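You operate a simulated robot arm through the tools that you are given. There is no shell and no other tool.

You run a simulated robot arm. Do the job below in one go: nothing can be reset, and whatever is moved stays where it is left.

Task
Paint the middle of the wooden knob white and close the tin.
Fine: on its top, paint from the tin marked DOOR; brush back in its tub. A coat counts when it lies all over at full strength: go over it till it gets no stronger.

It is judged by the outcome, as a careful person would: the job done as asked, and still so three seconds after it is handed in. It fails if anything else is knocked over, pushed out of place, dropped, spilled or broken.

Robot
A 6-joint arm with a two-finger parallel gripper, fixed in place. Base frame: the origin is at the foot of the arm, x ahead of it, y to its left, z up; the work surface is at about z = 750. Lengths are in mm, angles in rad, forces in N, time in s.
With the tool pointing down near the work surface it reaches from about 260 to 680 mm from the base axis. Its first joint turns from -1.152 to 1.152 rad. Payload 2.9 kg.
Tool frame: the origin (TCP) lies between the finger pads and is the grasp point; the fingertips stand 30 mm ahead of it; z points along the fingers, y is the line along which they close. The gripper opens to 110 mm. The fingers are 20 mm wide and 10 mm thick; the gripper's body (48 by 112 mm) begins 55 mm behind the TCP.
Orientation is that of the tool frame in the base frame, as a unit quaternion [w, x, y, z]. With the fingers straight down and closing along the base's y, the tool's x points along the base's -x, its y along +y and its z along -z.

Tools
- The arm moves only by the tool play_rows. Its argument "rows" is a list of rows, each a list of 3 entries, a list of its own where there are three numbers: the turn, a rotation vector about the tool's x, y, z in rad, then the shift along the tool's x, y, z in cm, then the closure, from 0 (fully open) to 1 (shut). In form: [[[rx, ry, rz], [x, y, z], jaw], ...]. A call has 1 to 20 rows; each row shifts and turns the commanded pose from where the row before left it, along the tool's axes as they then stand. Rows are played at 5 a second. More than 50 mm and 0.15 rad between two rows, or a gripper value outside its range, and nothing of the call is played. A pose out of reach is approached as far as the arm can. The call stops where the force on the tool passes 70 N (or 10 N more than at its start, if that is more) or the arm is blocked; 0.2 s more then pass. The fingers move at their own pace (about 108 mm/s each) and stop on an object; they squeeze with about 38 N. The grip force told is the motor's: it shows also when the fingers shut on nothing. Time passes only in rows, and 0.2 s behind the last, so rows that do not move let the fingers close. The reply holds the time, the measured pose of the TCP, the force on the tool along the base axes, the opening and the grip force, in the units named above and with some noise, with the torque about the TCP (base axes, N m) and any sound that the robot's microphone picked up.
- Cameras (640 x 400 px; columns grow to the right, rows downward): "scene" is fixed at [76.8, 449.9, 1360.6]; the picture's right is [-0.64, -0.77, 0.00], its down [-0.60, 0.51, -0.62] and it looks along [0.47, -0.40, -0.79] (base axes); focal length 214 px, centre (320, 200). "wrist" rides on the gripper at [72, 17, -103] in the tool frame; the picture's right is [-0.23, 0.97, 0.00], its down [-0.76, -0.18, -0.62] and it looks along [-0.61, -0.14, 0.78] (tool axes); focal length 222 px, centre (320, 200). There is no depth. A picture from a camera that has moved, and an enlarged one, comes with that camera's place and axes in the base frame and with its lens.
- grab_frame(camera): a new picture of that camera. The clock stands still meanwhile.
- close_up(camera, box): a new picture of the part [left, top, right, bottom] of that camera's present view, enlarged. The clock stands still meanwhile.
- job_done(): hands the job in; it is judged then, once.

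Places have to be worked out from the pictures, the camera data and where the tool is seen. Open the gripper and draw the arm clear of the work before you hand the job in, unless the task says otherwise.

The tools are called after "Request:" by a JSON object that holds its "name" and its "arguments". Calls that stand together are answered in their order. play_rows: Moves the arm, as the interface text tells. Its arguments: {"type":"object","properties":{"rows":{"type":"array","items":{"type":"array"}}},"required":["rows"]} The other tools are called the same way: grab_frame (camera) takes a picture; close_up (camera, box) takes an enlarged picture of a part of a camera's view; job_done () hands the job in.

At the start:

```text
clock: 0.0
tcp_pos: [320.3, -189.5, 1166.5]
orientation: [0.0, 0.001, 1.0, 0.0]
contact_force: [0.9, -0.1, 0.5]
ft_torque: [-0.02, 0.02, 0.02]
opening: 109.9
finger_force: 0.1
```

scene: 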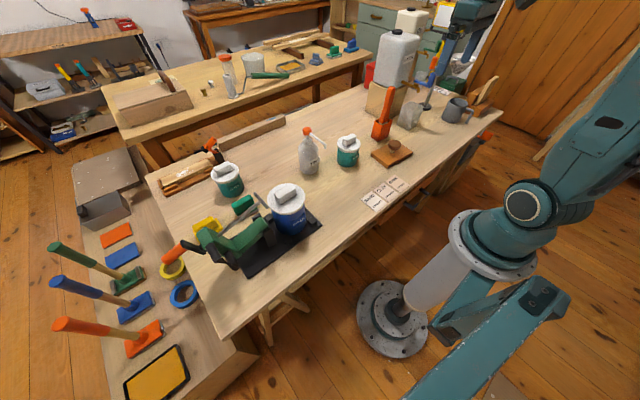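
wrist: 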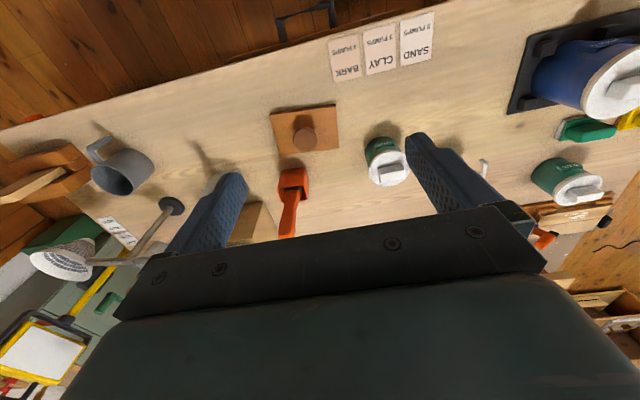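

I start by looking closely at the bench: the tins, cards, brush and knob.

Request:
{"name": "close_up", "arguments": {"camera": "scene", "box": [290, 110, 430, 220]}}

Request:
{"name": "close_up", "arguments": {"camera": "scene", "box": [150, 120, 330, 280]}}

Request:
{"name": "close_up", "arguments": {"camera": "scene", "box": [350, 0, 510, 160]}}

Request:
{"name": "close_up", "arguments": {"camera": "wrist", "box": [250, 0, 640, 260]}}

Request:
{"name": "close_up", "arguments": {"camera": "wrist", "box": [0, 120, 340, 330]}}

```text
3.64 times, centred on (360, 165) of scene
camera zoom: at [76.8, 449.9, 1360.6], right [-0.64, -0.77, 0.0], down [-0.6, 0.51, -0.62], along [0.47, -0.4, -0.79], focal length 780 px, centre (174, 327)
```

zoom: 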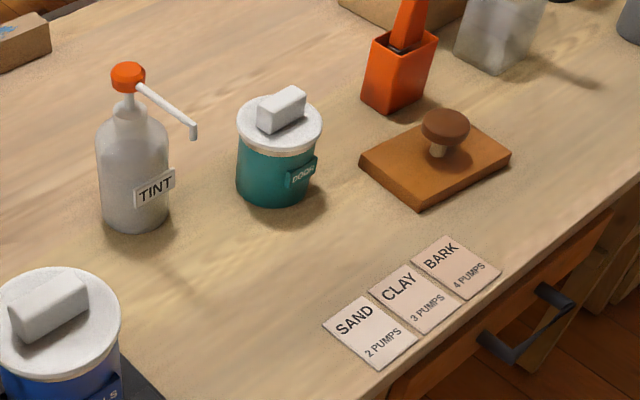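

```text
2.50 times, centred on (240, 200) of scene
camera zoom: at [76.8, 449.9, 1360.6], right [-0.64, -0.77, 0.0], down [-0.6, 0.51, -0.62], along [0.47, -0.4, -0.79], focal length 536 px, centre (520, 200)
```

zoom: 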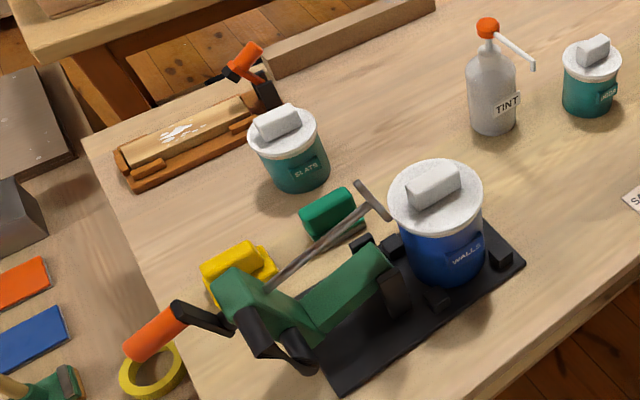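

```text
2.50 times, centred on (430, 80) of scene
camera zoom: at [76.8, 449.9, 1360.6], right [-0.64, -0.77, 0.0], down [-0.6, 0.51, -0.62], along [0.47, -0.4, -0.79], focal length 536 px, centre (45, 500)
```

zoom: 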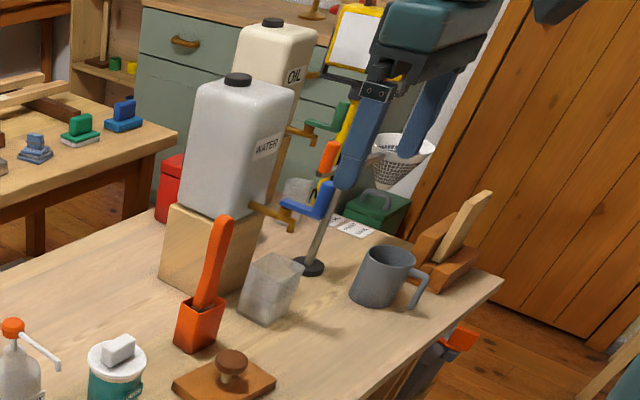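

```text
1.54 times, centred on (445, 130) of wrist
camera zoom: at [248.1, -171.4, 1272.7], right [0.23, 0.97, 0.0], down [0.76, -0.18, 0.62], along [0.61, -0.14, -0.78], focal length 342 px, centre (128, 308)
```

zoom: 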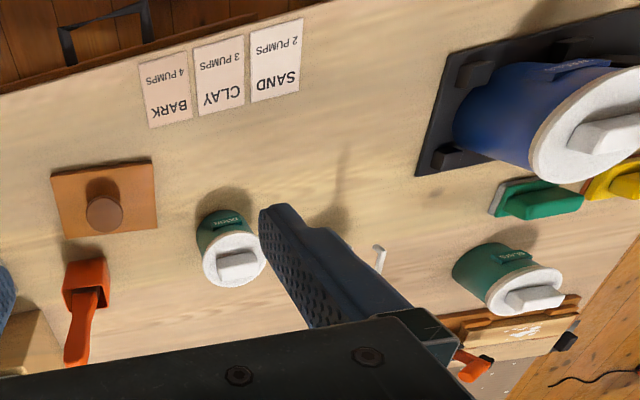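

```text
1.88 times, centred on (170, 225) of wrist
camera zoom: at [248.1, -171.4, 1272.7], right [0.23, 0.97, 0.0], down [0.76, -0.18, 0.62], along [0.61, -0.14, -0.78], focal length 418 px, centre (602, 153)
```

zoom: 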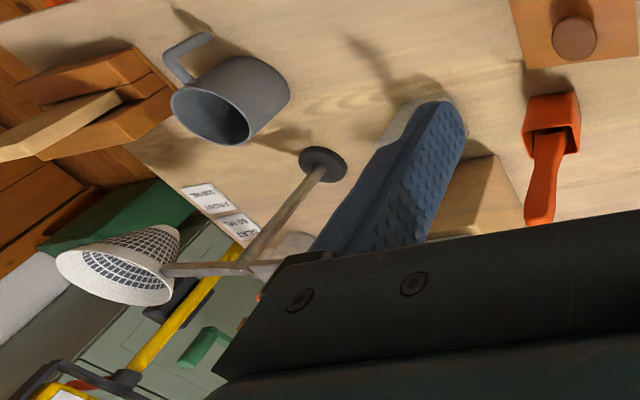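

The DOOR tin (teal) is judged to be near (521,-80), the knob board near (430,-258) and the brush tub near (535,-307). I lower the arm well short of them to get a nearer view.

Request:
{"name": "play_rows", "arguments": {"rows": [[[0, 0, 0], [0, 0, 4.2], 0], [[0, 0, 0], [0, 0, 4.2], 0], [[0, 0, 0], [0, 0, 4.2], 0], [[0, 0, 0], [0, 0, 4.0], 0]]}}

Request:
{"name": "grab_frame", "arguments": {"camera": "wrist"}}

Request:
{"name": "grab_frame", "arguments": {"camera": "scene"}}

```text
clock: 1.0
tcp_pos: [321.7, -188.0, 1000.9]
orientation: [0.001, 0.0, 1.0, 0.0]
contact_force: [0.1, 0.4, 0.1]
ft_torque: [0.01, -0.02, -0.01]
opening: 110.1
finger_force: 0.1
```

```text
taken
camera wrist: at [248.9, -171.2, 1105.7], right [0.23, 0.97, 0.0], down [0.76, -0.18, 0.62], along [0.61, -0.14, -0.78], focal length 222 px, centre (320, 200)
```

wrist: 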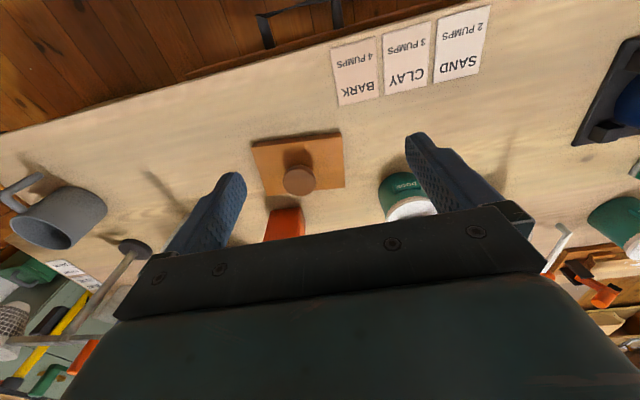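

```text
taken
```

scene: 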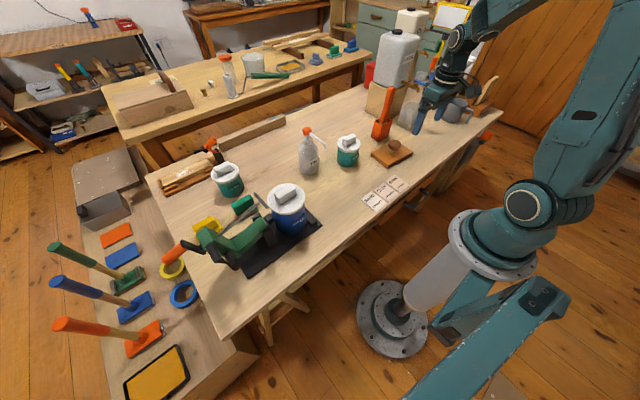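

Triangulating the knob gives a top near (426,-247,813). Next I look at the DOOR tin from a spot in front of it.

Request:
{"name": "play_rows", "arguments": {"rows": [[[0, 0, 0], [-2.6, 3.6, 0], 0], [[0, 0, 0], [-2.6, 3.6, 0], 0], [[0, 0, 0], [-2.6, 3.6, 0], 0]]}}

Request:
{"name": "grab_frame", "arguments": {"camera": "wrist"}}

Request:
{"name": "close_up", "arguments": {"camera": "wrist", "box": [260, 80, 420, 220]}}

```text
clock: 1.8
tcp_pos: [399.2, -81.6, 1001.6]
orientation: [0.0, 0.0, 1.0, 0.0]
contact_force: [0.2, 0.3, 0.4]
ft_torque: [-0.02, 0.03, -0.02]
opening: 109.9
finger_force: 0.1
```

```text
taken
camera wrist: at [327.6, -63.7, 1107.2], right [0.23, 0.97, 0.0], down [0.76, -0.18, 0.62], along [0.61, -0.14, -0.78], focal length 222 px, centre (320, 200)
```

wrist: 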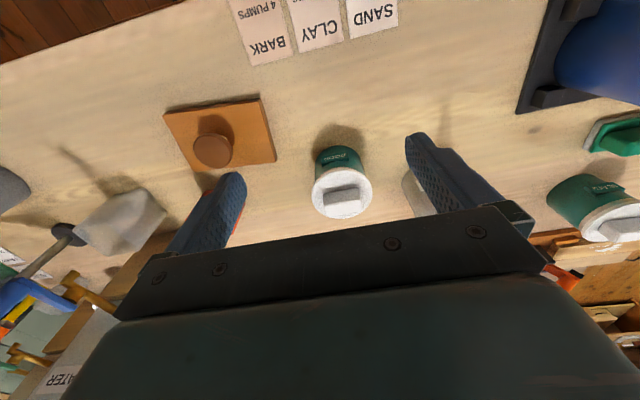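

```text
2.86 times, centred on (340, 150) of wrist
camera zoom: at [327.6, -63.7, 1107.2], right [0.23, 0.97, 0.0], down [0.76, -0.18, 0.62], along [0.61, -0.14, -0.78], focal length 635 px, centre (263, 343)
```

zoom: 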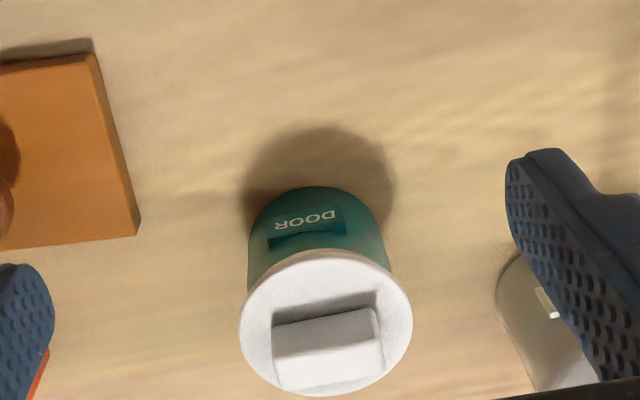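

The lid's centre comes out near (526,-77,840), with a block handle about 51×24×22 mm lying along base y. I go above it with the jaw narrowed to about 80 mm, and look again.

Request:
{"name": "play_rows", "arguments": {"rows": [[[0, 0, 0], [-4.2, 0.15, 0], 0.27], [[0, 0, 0], [-4.2, 0.15, 0], 0.27], [[0, 0, 0], [-4.2, 0.15, 0], 0.27], [[0, 0, 0], [0, 0, 3.0], 0.27]]}}

Request:
{"name": "grab_frame", "arguments": {"camera": "wrist"}}

Request:
{"name": "close_up", "arguments": {"camera": "wrist", "box": [240, 60, 400, 220]}}

Request:
{"name": "close_up", "arguments": {"camera": "scene", "box": [290, 60, 430, 200]}}

```text
clock: 2.8
tcp_pos: [524.0, -75.9, 973.5]
orientation: [-0.001, -0.001, 1.0, 0.0]
contact_force: [-0.1, 0.2, 0.3]
ft_torque: [0.02, 0.0, 0.01]
opening: 80.1
finger_force: 0.0
```

```text
taken
camera wrist: at [451.8, -58.7, 1077.9], right [0.23, 0.97, 0.0], down [0.76, -0.18, 0.62], along [0.61, -0.14, -0.78], focal length 222 px, centre (320, 200)
```

wrist: 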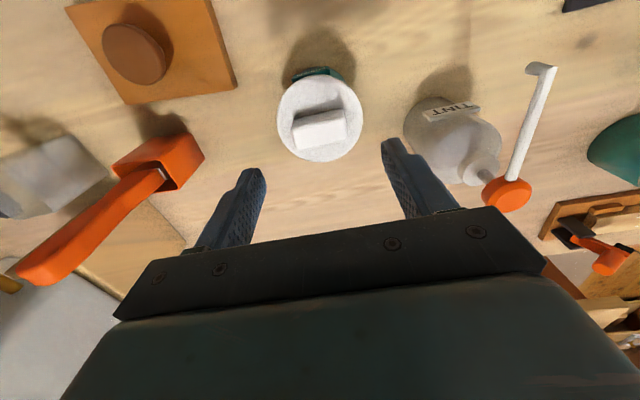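

```text
2.50 times, centred on (320, 140) of wrist
camera zoom: at [451.8, -58.7, 1077.9], right [0.23, 0.97, 0.0], down [0.76, -0.18, 0.62], along [0.61, -0.14, -0.78], focal length 555 px, centre (320, 350)
```

zoom: 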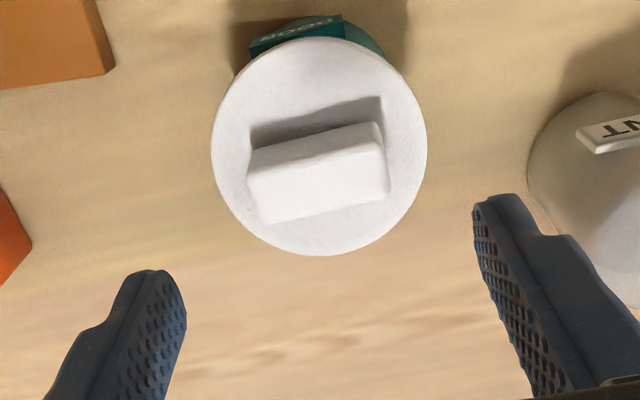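

```text
2.86 times, centred on (360, 130) of scene
camera zoom: at [76.9, 449.9, 1360.6], right [-0.64, -0.77, 0.0], down [-0.6, 0.51, -0.62], along [0.47, -0.4, -0.79], focal length 613 px, centre (206, 400)
```

zoom: 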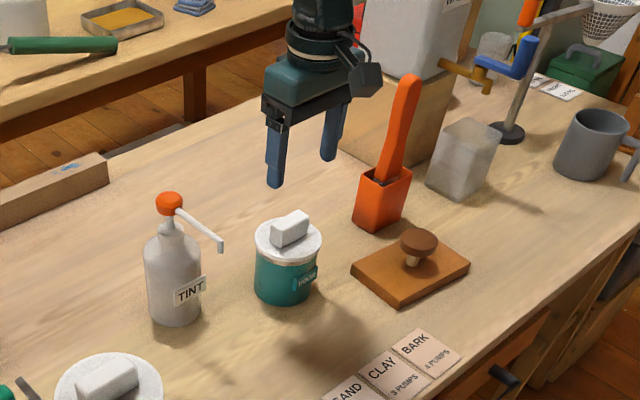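

The gripper stands right above the lid. I enlarge the handle to fix its edges and height.

Request:
{"name": "close_up", "arguments": {"camera": "wrist", "box": [270, 65, 370, 165]}}

Request:
{"name": "close_up", "arguments": {"camera": "scene", "box": [320, 120, 380, 180]}}

```text
4.00 times, centred on (320, 115) of wrist
camera zoom: at [451.8, -58.7, 1077.9], right [0.23, 0.97, 0.0], down [0.76, -0.18, 0.62], along [0.61, -0.14, -0.78], focal length 888 px, centre (320, 540)
```

zoom: 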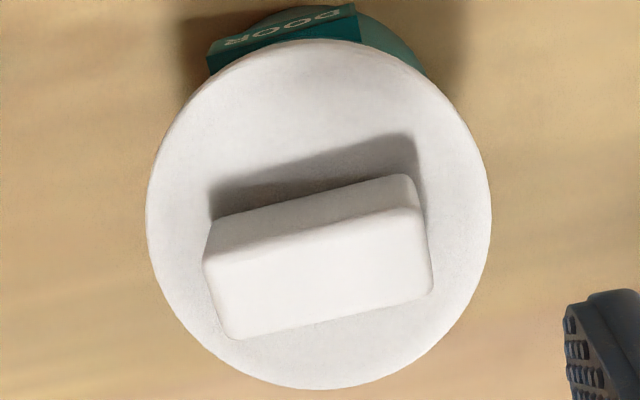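

```text
6.67 times, centred on (350, 150) of scene
camera zoom: at [76.9, 449.9, 1360.6], right [-0.64, -0.77, 0.0], down [-0.6, 0.51, -0.62], along [0.47, -0.4, -0.79], focal length 1430 px, centre (120, 533)
```

zoom: 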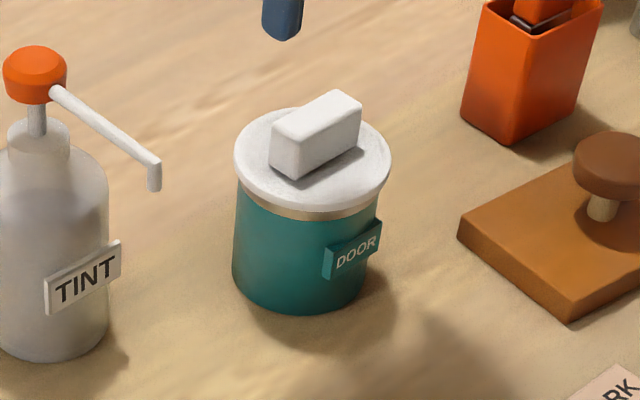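

Handle top is about z 866 and lid top about 841, handle centre about (533,-77.5). I come down in steps, leaving the fingertips a few mm over the lid.

Request:
{"name": "play_rows", "arguments": {"rows": [[[0, 0, 0], [-0.9, -0.16, 2.0], 0.27], [[0, 0, 0], [0, 0, 3.5], 0.27], [[0, 0, 0], [0, 0, 2.2], 0.27]]}}

Request:
{"name": "grab_frame", "arguments": {"camera": "wrist"}}

Request:
{"name": "close_up", "arguments": {"camera": "scene", "box": [310, 100, 390, 180]}}

```text
clock: 3.6
tcp_pos: [532.8, -77.2, 894.9]
orientation: [0.0, 0.001, 1.0, 0.0]
contact_force: [-0.1, -0.3, -0.3]
ft_torque: [-0.03, 0.0, 0.0]
opening: 80.5
finger_force: 0.1
```

```text
taken
camera wrist: at [460.1, -60.7, 1000.1], right [0.23, 0.97, 0.0], down [0.76, -0.18, 0.62], along [0.61, -0.14, -0.78], focal length 222 px, centre (320, 200)
```

wrist: 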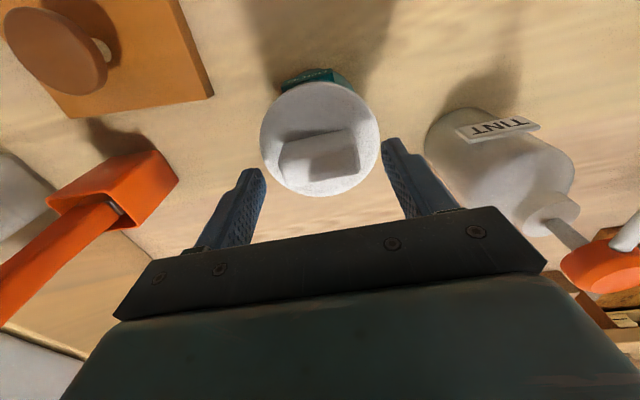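

```text
5.00 times, centred on (350, 140) of scene
camera zoom: at [76.8, 449.9, 1360.6], right [-0.64, -0.77, 0.0], down [-0.6, 0.51, -0.62], along [0.47, -0.4, -0.79], focal length 1072 px, centre (170, 500)
```

zoom: 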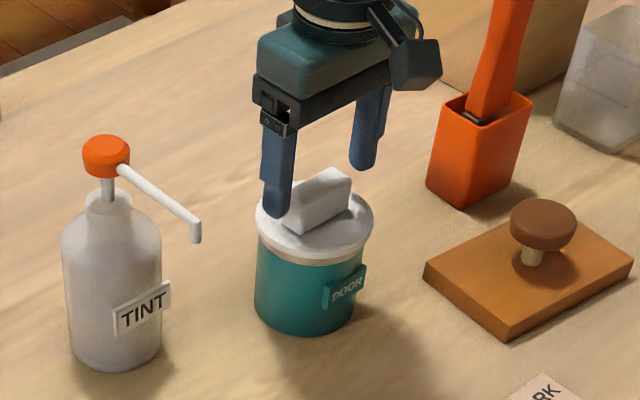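

Tip midpoint and handle centre agree within a couple of mm. I go down to z≈876, shift 2 mm back in x and close on the handle.

Request:
{"name": "play_rows", "arguments": {"rows": [[[0, 0, 0], [0.2, -0.05, 1.0], 0.27], [[0, 0, 0], [0, 0, 0.8], 0.27], [[0, 0, 0], [0, 0, 0], 0.45], [[0, 0, 0], [0, 0, 0], 0.6], [[0, 0, 0], [0, 0, 0], 0.6]]}}

Request:
{"name": "grab_frame", "arguments": {"camera": "wrist"}}

Request:
{"name": "close_up", "arguments": {"camera": "scene", "box": [310, 100, 390, 180]}}

```text
clock: 4.8
tcp_pos: [531.1, -78.4, 878.2]
orientation: [0.0, -0.001, 1.0, 0.0]
contact_force: [-0.6, 0.3, 0.4]
ft_torque: [0.01, -0.04, 0.0]
opening: 52.9
finger_force: 38.3
heard: snap
```

```text
taken
camera wrist: at [458.9, -60.9, 982.5], right [0.23, 0.97, 0.0], down [0.76, -0.18, 0.62], along [0.61, -0.14, -0.78], focal length 222 px, centre (320, 200)
```

wrist: 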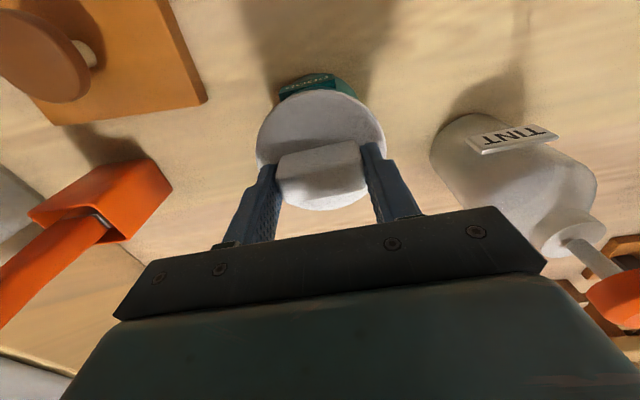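

```text
5.00 times, centred on (350, 140) of scene
camera zoom: at [76.8, 449.9, 1360.6], right [-0.64, -0.77, 0.0], down [-0.6, 0.51, -0.62], along [0.47, -0.4, -0.79], focal length 1072 px, centre (170, 500)
```

zoom: 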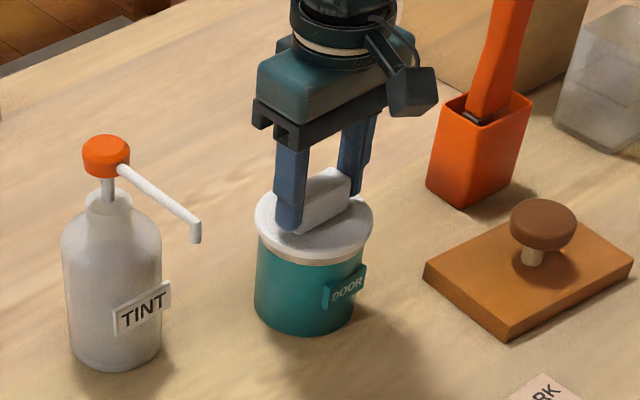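

The grip holds on the handle (52.9 mm). I lift slowly and watch the force, since the lid may sit tight.

Request:
{"name": "play_rows", "arguments": {"rows": [[[0, 0, 0], [0, 0, -0.3], 0.6], [[0, 0, 0], [0, 0, -0.3], 0.6], [[0, 0, 0], [0, 0, -0.4], 0.6], [[0, 0, 0], [0, 0, -1.0], 0.6]]}}

Request:
{"name": "close_up", "arguments": {"camera": "scene", "box": [310, 100, 390, 180]}}

```text
clock: 5.8
tcp_pos: [529.4, -78.1, 896.6]
orientation: [-0.001, 0.0, 1.0, 0.0]
contact_force: [0.0, -0.1, 0.0]
ft_torque: [0.01, -0.04, 0.01]
opening: 53.0
finger_force: 38.1
```

```text
5.00 times, centred on (350, 140) of scene
camera zoom: at [76.8, 449.9, 1360.6], right [-0.64, -0.77, 0.0], down [-0.6, 0.51, -0.62], along [0.47, -0.4, -0.79], focal length 1072 px, centre (170, 500)
```

zoom: 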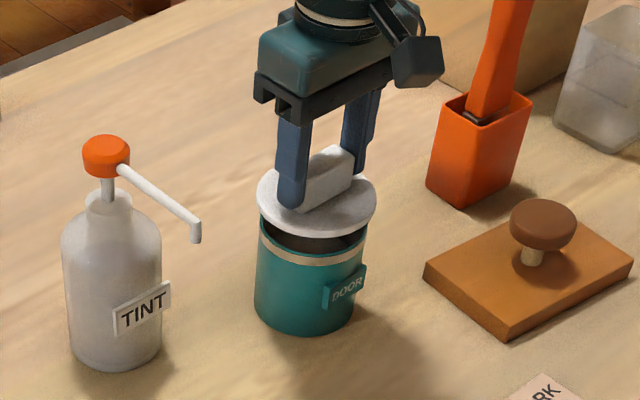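

The lid is free. I carry it to the bare bench near (428,-12), between cards and tin, and begin to lower.

Request:
{"name": "play_rows", "arguments": {"rows": [[[0, 0, 0], [0, 0, -4.0], 0.6], [[0, 0, 0], [2.5, 1.6, 0], 0.6], [[0, 0, 0], [2.5, 1.6, 0], 0.6], [[0, 0, 0], [2.5, 1.7, 0], 0.6], [[0, 0, 0], [2.6, 1.7, 0], 0.6], [[0, 0, 0], [0, 0, 3.5], 0.6], [[0, 0, 0], [0, 0, 3.5], 0.6], [[0, 0, 0], [0, 0, 3.5], 0.6]]}}

Request:
{"name": "grab_frame", "arguments": {"camera": "scene"}}

Request:
{"name": "close_up", "arguments": {"camera": "scene", "box": [290, 110, 410, 220]}}

Request:
{"name": "grab_frame", "arguments": {"camera": "wrist"}}

```text
clock: 7.6
tcp_pos: [428.6, -13.5, 832.7]
orientation: [0.0, 0.0, 1.0, 0.0]
contact_force: [0.4, 0.0, -0.2]
ft_torque: [0.02, -0.01, -0.01]
opening: 53.3
finger_force: 38.5
```

```text
taken
```

scene: 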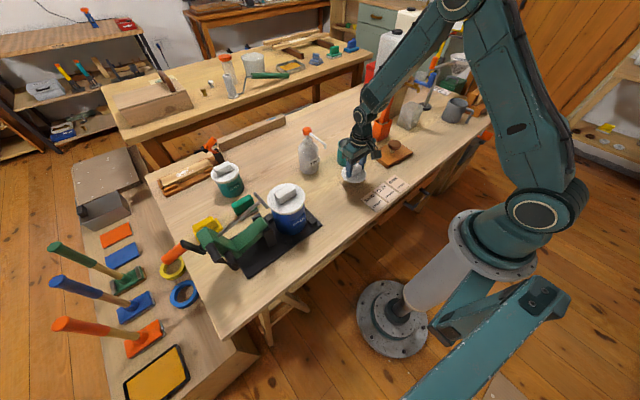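

```text
3.64 times, centred on (350, 165) of scene
camera zoom: at [76.8, 449.9, 1360.6], right [-0.64, -0.77, 0.0], down [-0.6, 0.51, -0.62], along [0.47, -0.4, -0.79], focal length 780 px, centre (211, 327)
```

zoom: 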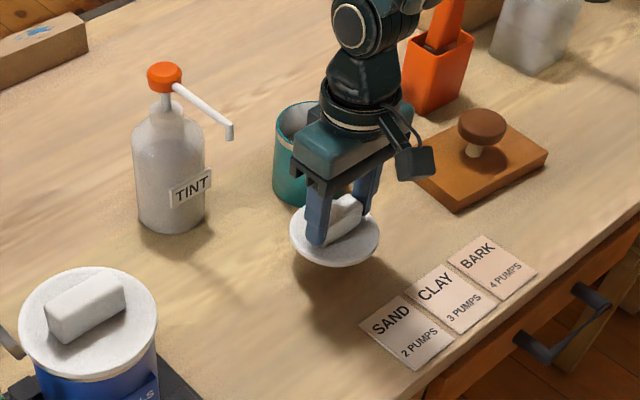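

```text
taken
camera wrist: at [358.3, 5.2, 936.6], right [0.23, 0.97, 0.0], down [0.76, -0.18, 0.62], along [0.61, -0.14, -0.78], focal length 222 px, centre (320, 200)
```

wrist: 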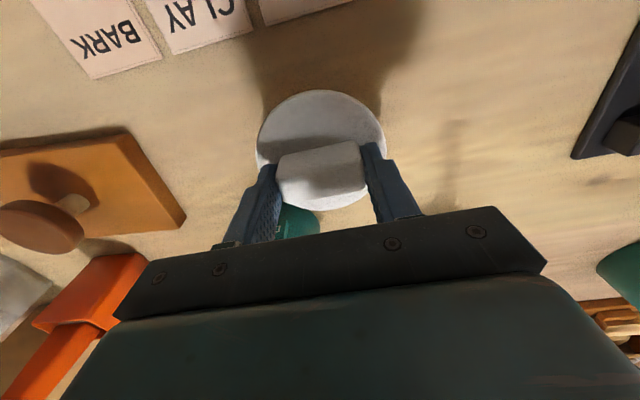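

The spot is clear. I lower in small steps, checking for contact with the bench.

Request:
{"name": "play_rows", "arguments": {"rows": [[[0, 0, 0], [0, 0, 2.0], 0.6], [[0, 0, 0], [0, 0, 0.7], 0.6], [[0, 0, 0], [0, 0, 0.3], 0.6]]}}

Request:
{"name": "close_up", "arguments": {"camera": "scene", "box": [310, 140, 390, 200]}}

```text
clock: 8.4
tcp_pos: [429.9, -12.4, 802.2]
orientation: [0.0, 0.0, 1.0, 0.0]
contact_force: [0.9, 0.2, -0.3]
ft_torque: [-0.04, -0.01, -0.02]
opening: 53.1
finger_force: 37.8
```

```text
6.67 times, centred on (350, 170) of scene
camera zoom: at [76.8, 449.9, 1360.6], right [-0.64, -0.77, 0.0], down [-0.6, 0.51, -0.62], along [0.47, -0.4, -0.79], focal length 1430 px, centre (120, 400)
```

zoom: 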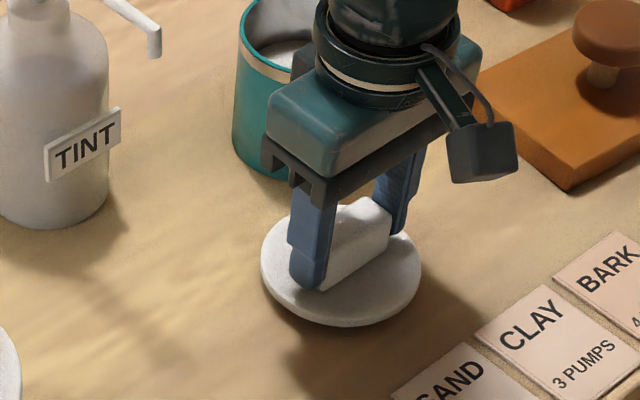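

Still just above the bench with no contact force. I go on in 2 mm steps.

Request:
{"name": "play_rows", "arguments": {"rows": [[[0, 0, 0], [0, 0, 0.25], 0.6], [[0, 0, 0], [0, 0, 0.25], 0.6]]}}

Request:
{"name": "play_rows", "arguments": {"rows": [[[0, 0, 0], [0, 0, 0.2], 0.6], [[0, 0, 0], [0, 0, 0], 0.6]]}}

Request:
{"name": "play_rows", "arguments": {"rows": [[[0, 0, 0], [0, 0, 0.2], 0.6], [[0, 0, 0], [0, 0, 0], 0.6]]}}

```text
clock: 9.0
tcp_pos: [429.8, -12.0, 798.4]
orientation: [-0.001, 0.0, 1.0, 0.001]
contact_force: [-9.5, 0.8, 32.2]
ft_torque: [0.01, 0.33, 0.02]
opening: 53.0
finger_force: 38.5
```

```text
clock: 9.6
tcp_pos: [430.7, -12.0, 795.2]
orientation: [0.002, 0.0, 1.0, 0.0]
contact_force: [-8.5, -0.3, 42.4]
ft_torque: [0.04, 0.29, 0.02]
opening: 53.1
finger_force: 37.8
```

```text
clock: 10.2
tcp_pos: [432.8, -12.3, 794.8]
orientation: [0.003, 0.0, 1.0, 0.0]
contact_force: [-9.2, -0.6, 51.2]
ft_torque: [-0.06, 0.12, 0.01]
opening: 53.1
finger_force: 38.2
```

Contact: the lid stands on the bench, with the TCP about 798 at touch. I ease back 4 mm to unload and then open slowly.

Request:
{"name": "play_rows", "arguments": {"rows": [[[0, 0, 0], [0, 0, -0.4], 0.6], [[0, 0, 0], [0, 0, 0], 0.45], [[0, 0, 0], [0, 0, 0], 0.35], [[0, 0, 0], [0, 0, 0], 0.3]]}}

Request:
{"name": "grab_frame", "arguments": {"camera": "wrist"}}

```text
clock: 11.2
tcp_pos: [429.8, -13.0, 796.9]
orientation: [0.0, 0.001, 1.0, -0.001]
contact_force: [0.0, 0.1, -0.1]
ft_torque: [-0.01, -0.03, 0.0]
opening: 76.5
finger_force: 0.1
```

```text
taken
camera wrist: at [358.1, 5.2, 901.8], right [0.23, 0.97, 0.0], down [0.76, -0.18, 0.62], along [0.61, -0.14, -0.78], focal length 222 px, centre (320, 200)
```

wrist: 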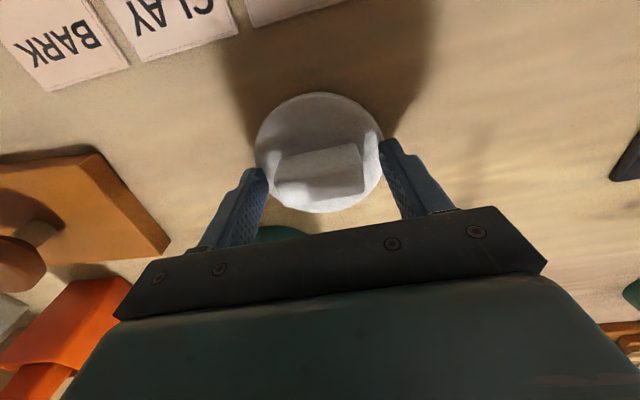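

Lid released cleanly. I rise well above the brush height (brush top ≈978) and go toward the tub to inspect it and look into the tin on the way.

Request:
{"name": "play_rows", "arguments": {"rows": [[[0, 0, 0], [0, 0, -4.5], 0.3], [[0, 0, 0], [0, 0, -4.5], 0.3], [[0, 0, 0], [0, 0, -4.5], 0.3], [[0, 0, 0], [0, 0, -4.5], 0.3], [[0, 0, 0], [0, 0, -4.5], 0.3], [[0, 0, 0], [0, 0, -4.5], 0.3], [[0, 0, 0], [0, -4.0, 0], 0.3], [[0, 0, 0], [0, -4.0, 0], 0.3]]}}

Request:
{"name": "grab_frame", "arguments": {"camera": "wrist"}}

Request:
{"name": "close_up", "arguments": {"camera": "scene", "box": [310, 70, 420, 180]}}

```text
clock: 13.0
tcp_pos: [431.2, -91.2, 1067.7]
orientation: [0.0, -0.001, 1.0, 0.0]
contact_force: [-0.2, 0.7, -0.4]
ft_torque: [0.02, -0.03, -0.01]
opening: 77.0
finger_force: 0.0
```

```text
taken
camera wrist: at [358.4, -74.7, 1172.1], right [0.23, 0.97, 0.0], down [0.76, -0.18, 0.62], along [0.61, -0.14, -0.78], focal length 222 px, centre (320, 200)
```

wrist: 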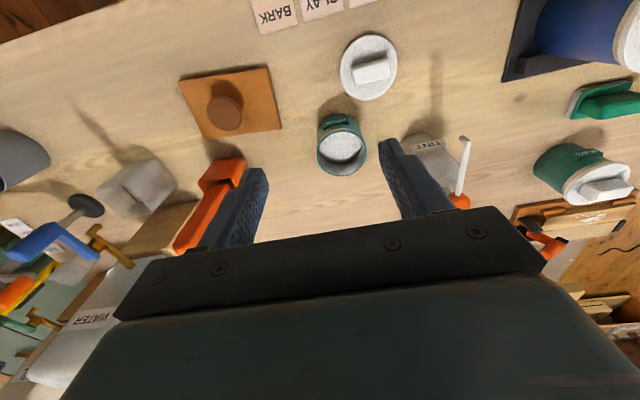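

```text
3.64 times, centred on (365, 125) of scene
camera zoom: at [76.8, 449.9, 1360.6], right [-0.64, -0.77, 0.0], down [-0.6, 0.51, -0.62], along [0.47, -0.4, -0.79], focal length 780 px, centre (156, 473)
```

zoom: 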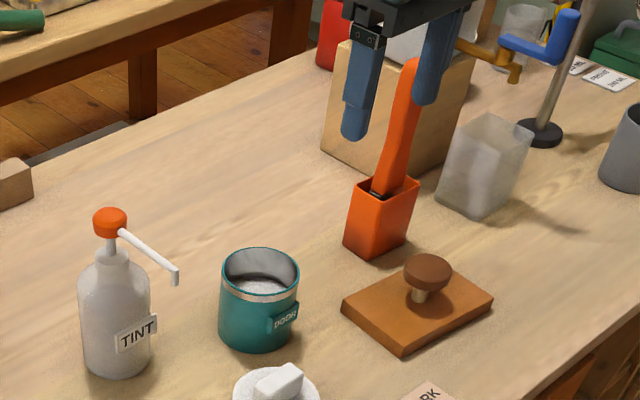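

White paint is in the open DOOR tin, so no tint is needed. Now I move across at this height to look at the brush in its tub.

Request:
{"name": "play_rows", "arguments": {"rows": [[[0, 0, 0], [-0.5, -4.2, 0], 0.3], [[0, 0, 0], [-0.5, -4.2, 0], 0.3], [[0, 0, 0], [-0.5, -4.2, 0], 0.3], [[0, 0, 0], [-0.5, -4.2, 0], 0.3], [[0, 0, 0], [-0.5, -4.2, 0], 0.3]]}}

Request:
{"name": "grab_frame", "arguments": {"camera": "wrist"}}

Request:
{"name": "close_up", "arguments": {"camera": "wrist", "box": [240, 40, 400, 220]}}

Request:
{"name": "close_up", "arguments": {"camera": "scene", "box": [360, 70, 420, 150]}}

```text
clock: 14.2
tcp_pos: [455.8, -301.5, 1065.7]
orientation: [0.0, 0.0, 1.0, 0.0]
contact_force: [1.5, -0.4, -0.4]
ft_torque: [0.0, -0.03, 0.04]
opening: 77.1
finger_force: 0.0
```

```text
taken
camera wrist: at [384.1, -285.6, 1171.2], right [0.23, 0.97, 0.0], down [0.76, -0.18, 0.62], along [0.61, -0.14, -0.78], focal length 222 px, centre (320, 200)
```

wrist: 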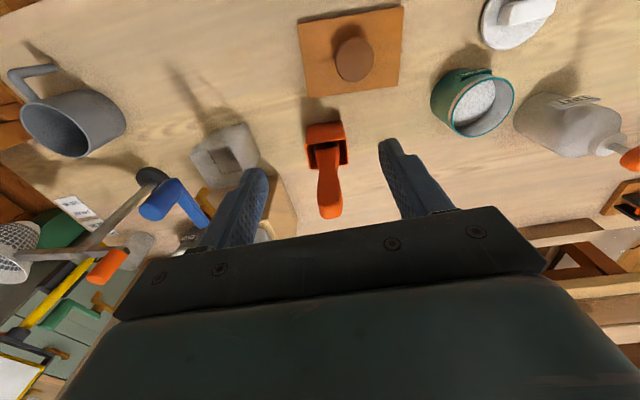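

```text
2.22 times, centred on (320, 130) of wrist
camera zoom: at [384.1, -285.6, 1171.2], right [0.23, 0.97, 0.0], down [0.76, -0.18, 0.62], along [0.61, -0.14, -0.78], focal length 494 px, centre (320, 356)
```

zoom: 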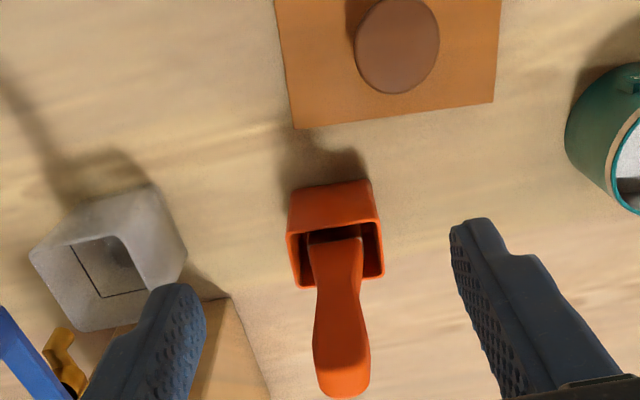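

```text
5.00 times, centred on (390, 110) of scene
camera zoom: at [76.8, 449.9, 1360.7], right [-0.64, -0.77, 0.0], down [-0.6, 0.51, -0.62], along [0.47, -0.4, -0.79], focal length 1072 px, centre (-30, 650)
```

zoom: 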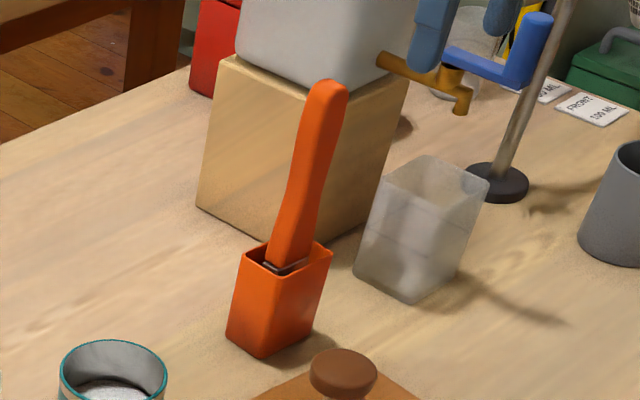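

Brush handle triangulates as nearly vertical at (553,-314), top z≈977, about 31 mm wide along y; tub rim is z≈839. I move over it, and come part-way down to verify alignment.

Request:
{"name": "play_rows", "arguments": {"rows": [[[0, 0, 0], [-3.2, -0.4, 0], 0.3], [[0, 0, 0], [-3.2, -0.4, 0], 0.3], [[0, 0, 0], [-3.3, -0.4, 0], 0.3], [[0, 0, 0], [0, 0, 4.0], 0.3]]}}

Request:
{"name": "grab_frame", "arguments": {"camera": "wrist"}}

Request:
{"name": "close_up", "arguments": {"camera": "scene", "box": [350, 40, 430, 140]}}

```text
clock: 15.2
tcp_pos: [552.7, -314.0, 1027.8]
orientation: [0.0, -0.001, 1.0, 0.0]
contact_force: [0.1, 0.5, -1.2]
ft_torque: [-0.01, 0.01, 0.0]
opening: 77.0
finger_force: 0.2
```

```text
taken
camera wrist: at [480.1, -297.1, 1131.3], right [0.23, 0.97, 0.0], down [0.76, -0.18, 0.62], along [0.61, -0.14, -0.78], focal length 222 px, centre (320, 200)
```

wrist: 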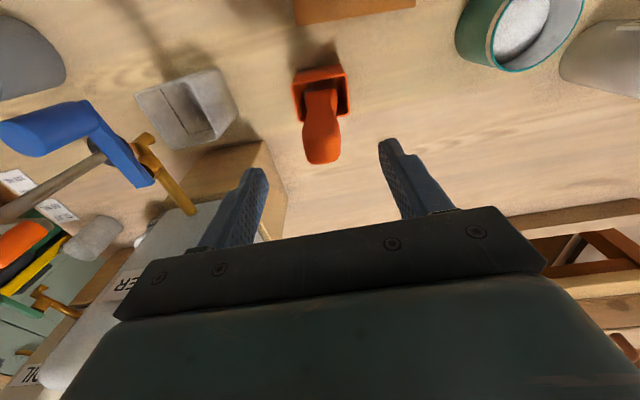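

```text
4.00 times, centred on (390, 90) of scene
camera zoom: at [76.8, 449.9, 1360.6], right [-0.64, -0.77, 0.0], down [-0.6, 0.51, -0.62], along [0.47, -0.4, -0.79], focal length 858 px, centre (40, 640)
```

zoom: 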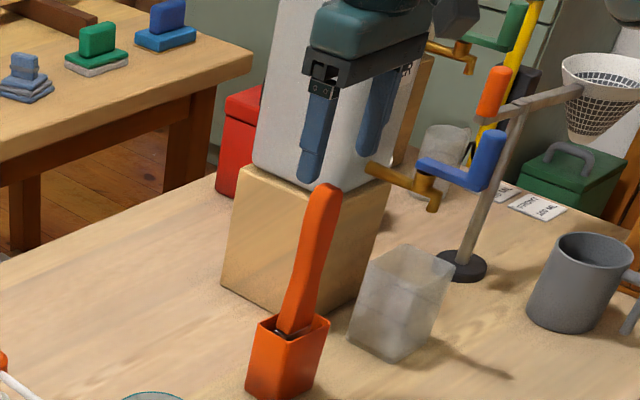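

Alignment looks right: the handle top lies on the tool axis. I descend to z≈938, then check the fingers straddle the handle.

Request:
{"name": "play_rows", "arguments": {"rows": [[[0, 0, 0], [-0.3, 0, 2.0], 0.3], [[0, 0, 0], [0, 0, 3.0], 0.3], [[0, 0, 0], [0, 0, 2.5], 0.3], [[0, 0, 0], [0, 0, 1.5], 0.3]]}}

Request:
{"name": "grab_frame", "arguments": {"camera": "wrist"}}

Request:
{"name": "close_up", "arguments": {"camera": "scene", "box": [350, 40, 430, 140]}}

```text
clock: 16.2
tcp_pos: [555.6, -313.6, 935.4]
orientation: [0.0, 0.0, 1.0, 0.0]
contact_force: [-0.1, 0.0, -0.4]
ft_torque: [0.05, -0.03, 0.0]
opening: 76.8
finger_force: 0.2
```

```text
taken
camera wrist: at [483.1, -297.3, 1041.2], right [0.23, 0.97, 0.0], down [0.76, -0.18, 0.62], along [0.61, -0.14, -0.78], focal length 222 px, centre (320, 200)
```

wrist: 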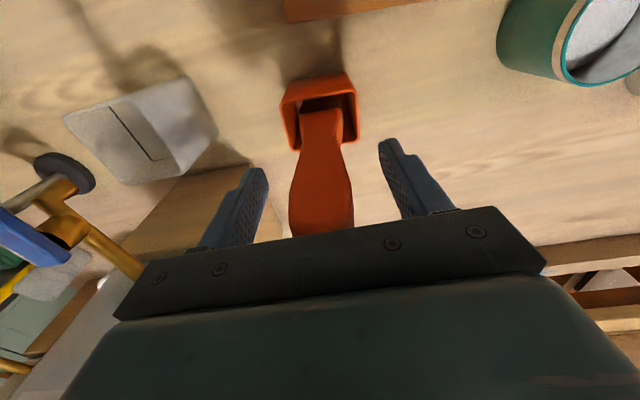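

```text
4.00 times, centred on (390, 90) of scene
camera zoom: at [76.8, 449.9, 1360.6], right [-0.64, -0.77, 0.0], down [-0.6, 0.51, -0.62], along [0.47, -0.4, -0.79], focal length 858 px, centre (40, 640)
```

zoom: 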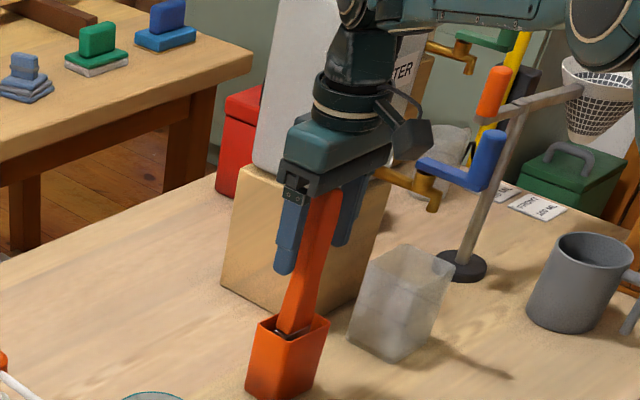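

The handle is centred between the fingers. I close on it.

Request:
{"name": "play_rows", "arguments": {"rows": [[[0, 0, 0], [0, 0, 0], 0.5], [[0, 0, 0], [0, 0, 0], 0.8], [[0, 0, 0], [0, 0, 0], 0.9], [[0, 0, 0], [0, 0, 0], 0.9]]}}

Request:
{"name": "grab_frame", "arguments": {"camera": "wrist"}}

Request:
{"name": "close_up", "arguments": {"camera": "scene", "box": [350, 40, 430, 140]}}

```text
clock: 17.2
tcp_pos: [555.3, -313.4, 937.3]
orientation: [0.0, -0.001, 1.0, 0.0]
contact_force: [0.3, 0.1, 0.1]
ft_torque: [-0.03, 0.02, 0.01]
opening: 29.2
finger_force: 37.7
```

```text
taken
camera wrist: at [483.1, -297.3, 1041.5], right [0.23, 0.97, 0.0], down [0.76, -0.18, 0.62], along [0.61, -0.14, -0.78], focal length 222 px, centre (320, 200)
```

wrist: 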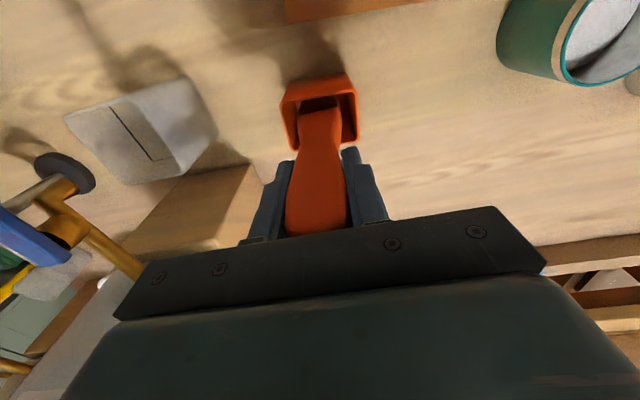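

```text
4.00 times, centred on (390, 90) of scene
camera zoom: at [76.9, 449.9, 1360.6], right [-0.64, -0.77, 0.0], down [-0.6, 0.51, -0.62], along [0.47, -0.4, -0.79], focal length 858 px, centre (40, 640)
```

zoom: 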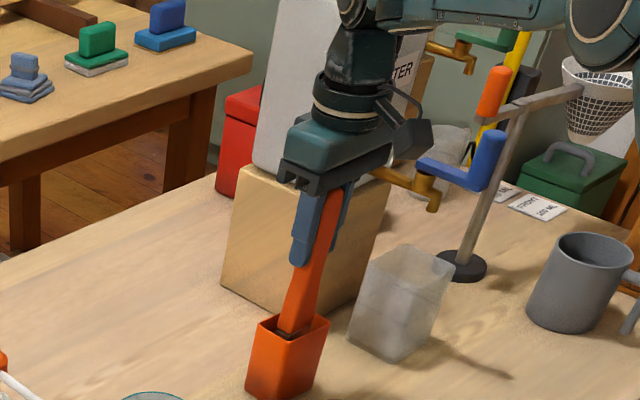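

Gripped (29.2 mm). I lift straight up 12 cm, out of the tub.

Request:
{"name": "play_rows", "arguments": {"rows": [[[0, 0, 0], [0, 0, -1.0], 0.9], [[0, 0, 0], [0, 0, -2.0], 0.9], [[0, 0, 0], [0, 0, -3.0], 0.9], [[0, 0, 0], [0, 0, -3.0], 0.9], [[0, 0, 0], [0, 0, -3.0], 0.9]]}}

Request:
{"name": "grab_frame", "arguments": {"camera": "wrist"}}

Request:
{"name": "close_up", "arguments": {"camera": "scene", "box": [340, 40, 420, 150]}}

```text
clock: 18.4
tcp_pos: [555.9, -313.3, 1057.3]
orientation: [-0.001, 0.0, 1.0, 0.0]
contact_force: [-0.3, 0.2, -1.9]
ft_torque: [0.01, 0.01, -0.03]
opening: 29.5
finger_force: 38.3
```

```text
taken
camera wrist: at [483.2, -296.6, 1162.2], right [0.23, 0.97, 0.0], down [0.76, -0.18, 0.62], along [0.61, -0.14, -0.78], focal length 222 px, centre (320, 200)
```

wrist: 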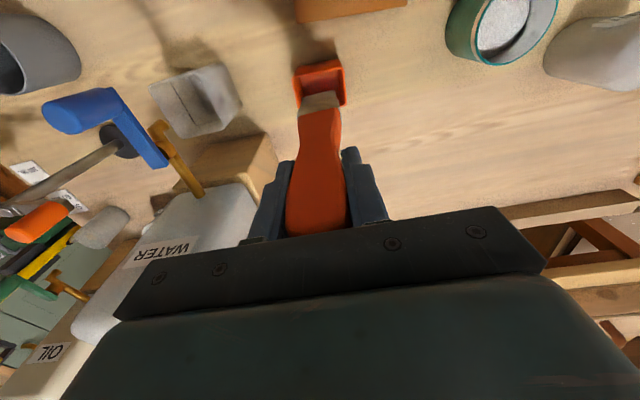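

```text
3.64 times, centred on (380, 95) of scene
camera zoom: at [76.9, 449.9, 1360.6], right [-0.64, -0.77, 0.0], down [-0.6, 0.51, -0.62], along [0.47, -0.4, -0.79], focal length 780 px, centre (102, 582)
```

zoom: 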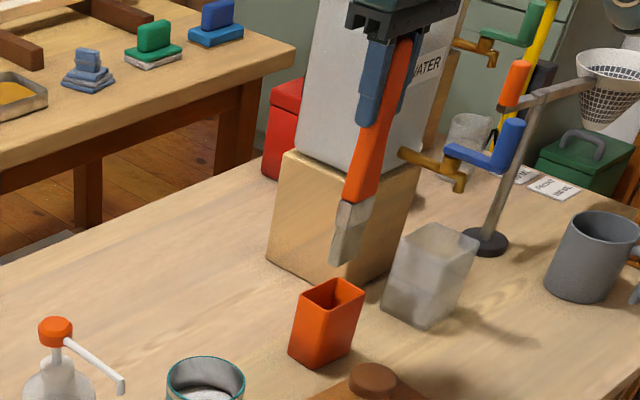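

The brush is out and clear. I enlarge it to measure its tip relative to the TCP.

Request:
{"name": "close_up", "arguments": {"camera": "scene", "box": [360, 40, 400, 120]}}

Request:
{"name": "close_up", "arguments": {"camera": "wrist", "box": [270, 50, 370, 150]}}

Request:
{"name": "close_up", "arguments": {"camera": "wrist", "box": [420, 0, 580, 100]}}

```text
5.00 times, centred on (380, 80) of scene
camera zoom: at [76.9, 449.9, 1360.6], right [-0.64, -0.77, 0.0], down [-0.6, 0.51, -0.62], along [0.47, -0.4, -0.79], focal length 1072 px, centre (20, 800)
```

zoom: 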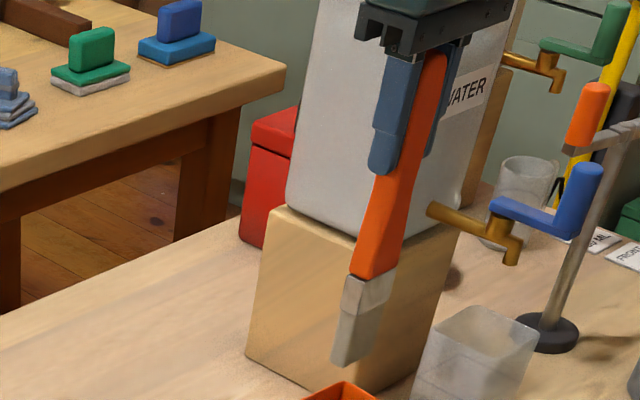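

```text
4.00 times, centred on (320, 100) of wrist
camera zoom: at [483.2, -296.6, 1162.2], right [0.23, 0.97, 0.0], down [0.76, -0.18, 0.62], along [0.61, -0.14, -0.78], focal length 888 px, centre (320, 600)
```

zoom: 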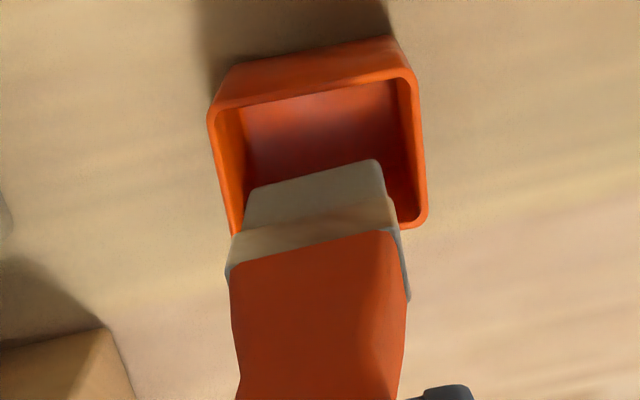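

```text
4.00 times, centred on (500, 50) of wrist
camera zoom: at [483.2, -296.6, 1162.2], right [0.23, 0.97, 0.0], down [0.76, -0.18, 0.62], along [0.61, -0.14, -0.78], focal length 888 px, centre (-400, 800)
```

zoom: 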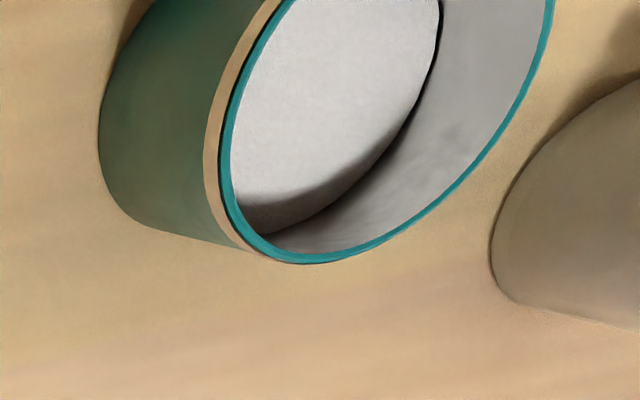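

The tip sits about 182 mm below the TCP, with bristles about 43 mm wide in y and thin in x. I move toward the tin at this height (tip z≈875, rim ≈835) and stop short to look inside.

Request:
{"name": "play_rows", "arguments": {"rows": [[[0, 0, 0], [0.6, 4.0, 0], 0.9], [[0, 0, 0], [0.6, 4.0, 0], 0.9], [[0, 0, 0], [0.6, 4.0, 0], 0.9], [[0, 0, 0], [0.6, 3.5, 0], 0.9]]}}

Request:
{"name": "grab_frame", "arguments": {"camera": "wrist"}}

Request:
{"name": "close_up", "arguments": {"camera": "wrist", "box": [330, 60, 450, 160]}}

Request:
{"name": "close_up", "arguments": {"camera": "scene", "box": [320, 110, 420, 180]}}

```text
clock: 19.4
tcp_pos: [531.4, -158.6, 1055.8]
orientation: [-0.001, 0.0, 1.0, 0.001]
contact_force: [0.7, -0.2, -0.6]
ft_torque: [0.0, 0.0, -0.01]
opening: 29.6
finger_force: 38.0
```

```text
taken
camera wrist: at [459.2, -141.4, 1160.7], right [0.23, 0.97, 0.0], down [0.76, -0.18, 0.62], along [0.61, -0.14, -0.78], focal length 222 px, centre (320, 200)
```

wrist: 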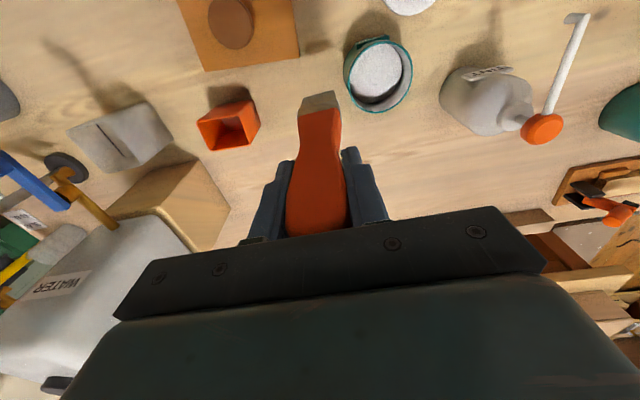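

```text
4.00 times, centred on (390, 110) of wrist
camera zoom: at [459.2, -141.4, 1160.7], right [0.23, 0.97, 0.0], down [0.76, -0.18, 0.62], along [0.61, -0.14, -0.78], focal length 888 px, centre (40, 560)
```

zoom: 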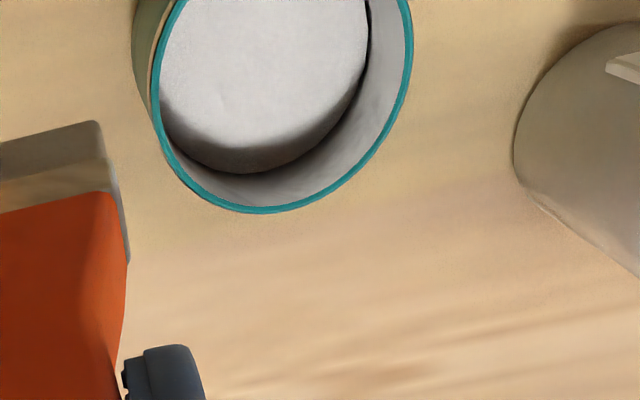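

```text
5.71 times, centred on (370, 145) of scene
camera zoom: at [76.9, 449.9, 1360.6], right [-0.64, -0.77, 0.0], down [-0.6, 0.51, -0.62], along [0.47, -0.4, -0.79], focal length 1226 px, centre (34, 514)
```

zoom: 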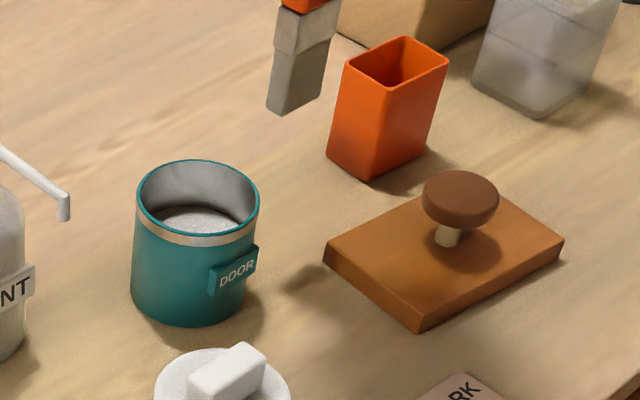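

Rim centre is about (532,-79), rim z≈832, and the paint surface about 795. I move over the tin, then lower the brush until the tip is about z 835 and check it is centred.

Request:
{"name": "play_rows", "arguments": {"rows": [[[0, 0, 0], [-0.1, 4.1, 0], 0.9], [[0, 0, 0], [-0.1, 4.1, 0], 0.9], [[0, 0, 0], [0, 0, 2.0], 0.9], [[0, 0, 0], [0, 0, 0.8], 0.9]]}}

Request:
{"name": "close_up", "arguments": {"camera": "wrist", "box": [240, 40, 400, 160]}}

Request:
{"name": "close_up", "arguments": {"camera": "scene", "box": [310, 100, 390, 180]}}

```text
clock: 20.4
tcp_pos: [533.7, -76.4, 1027.0]
orientation: [0.001, 0.0, 1.0, 0.0]
contact_force: [0.9, 0.0, -1.3]
ft_torque: [-0.03, 0.0, 0.01]
opening: 29.4
finger_force: 38.1
```

```text
3.33 times, centred on (320, 100) of wrist
camera zoom: at [461.0, -59.4, 1133.3], right [0.23, 0.97, 0.0], down [0.76, -0.18, 0.62], along [0.61, -0.14, -0.78], focal length 740 px, centre (320, 533)
```

zoom: 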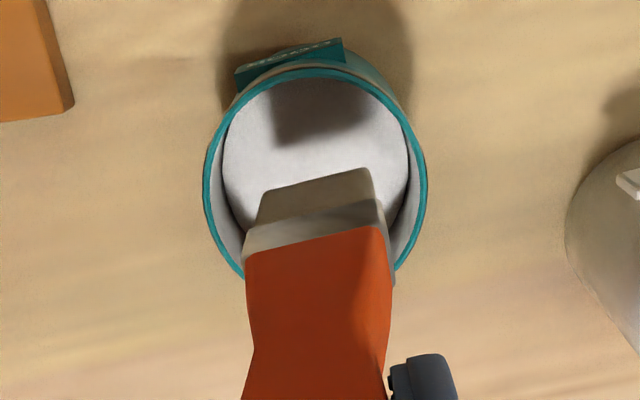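

```text
5.00 times, centred on (350, 140) of scene
camera zoom: at [76.8, 449.9, 1360.6], right [-0.64, -0.77, 0.0], down [-0.6, 0.51, -0.62], along [0.47, -0.4, -0.79], focal length 1072 px, centre (170, 500)
```

zoom: 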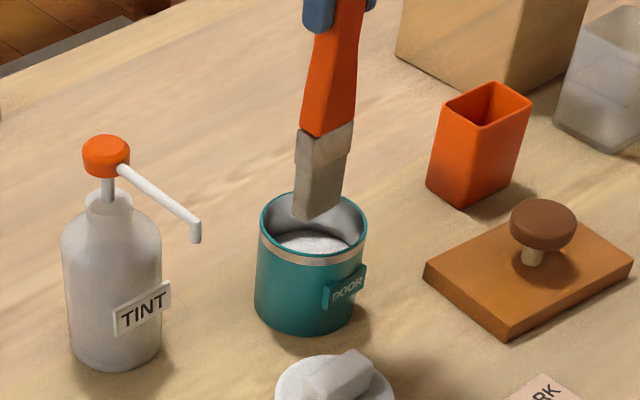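

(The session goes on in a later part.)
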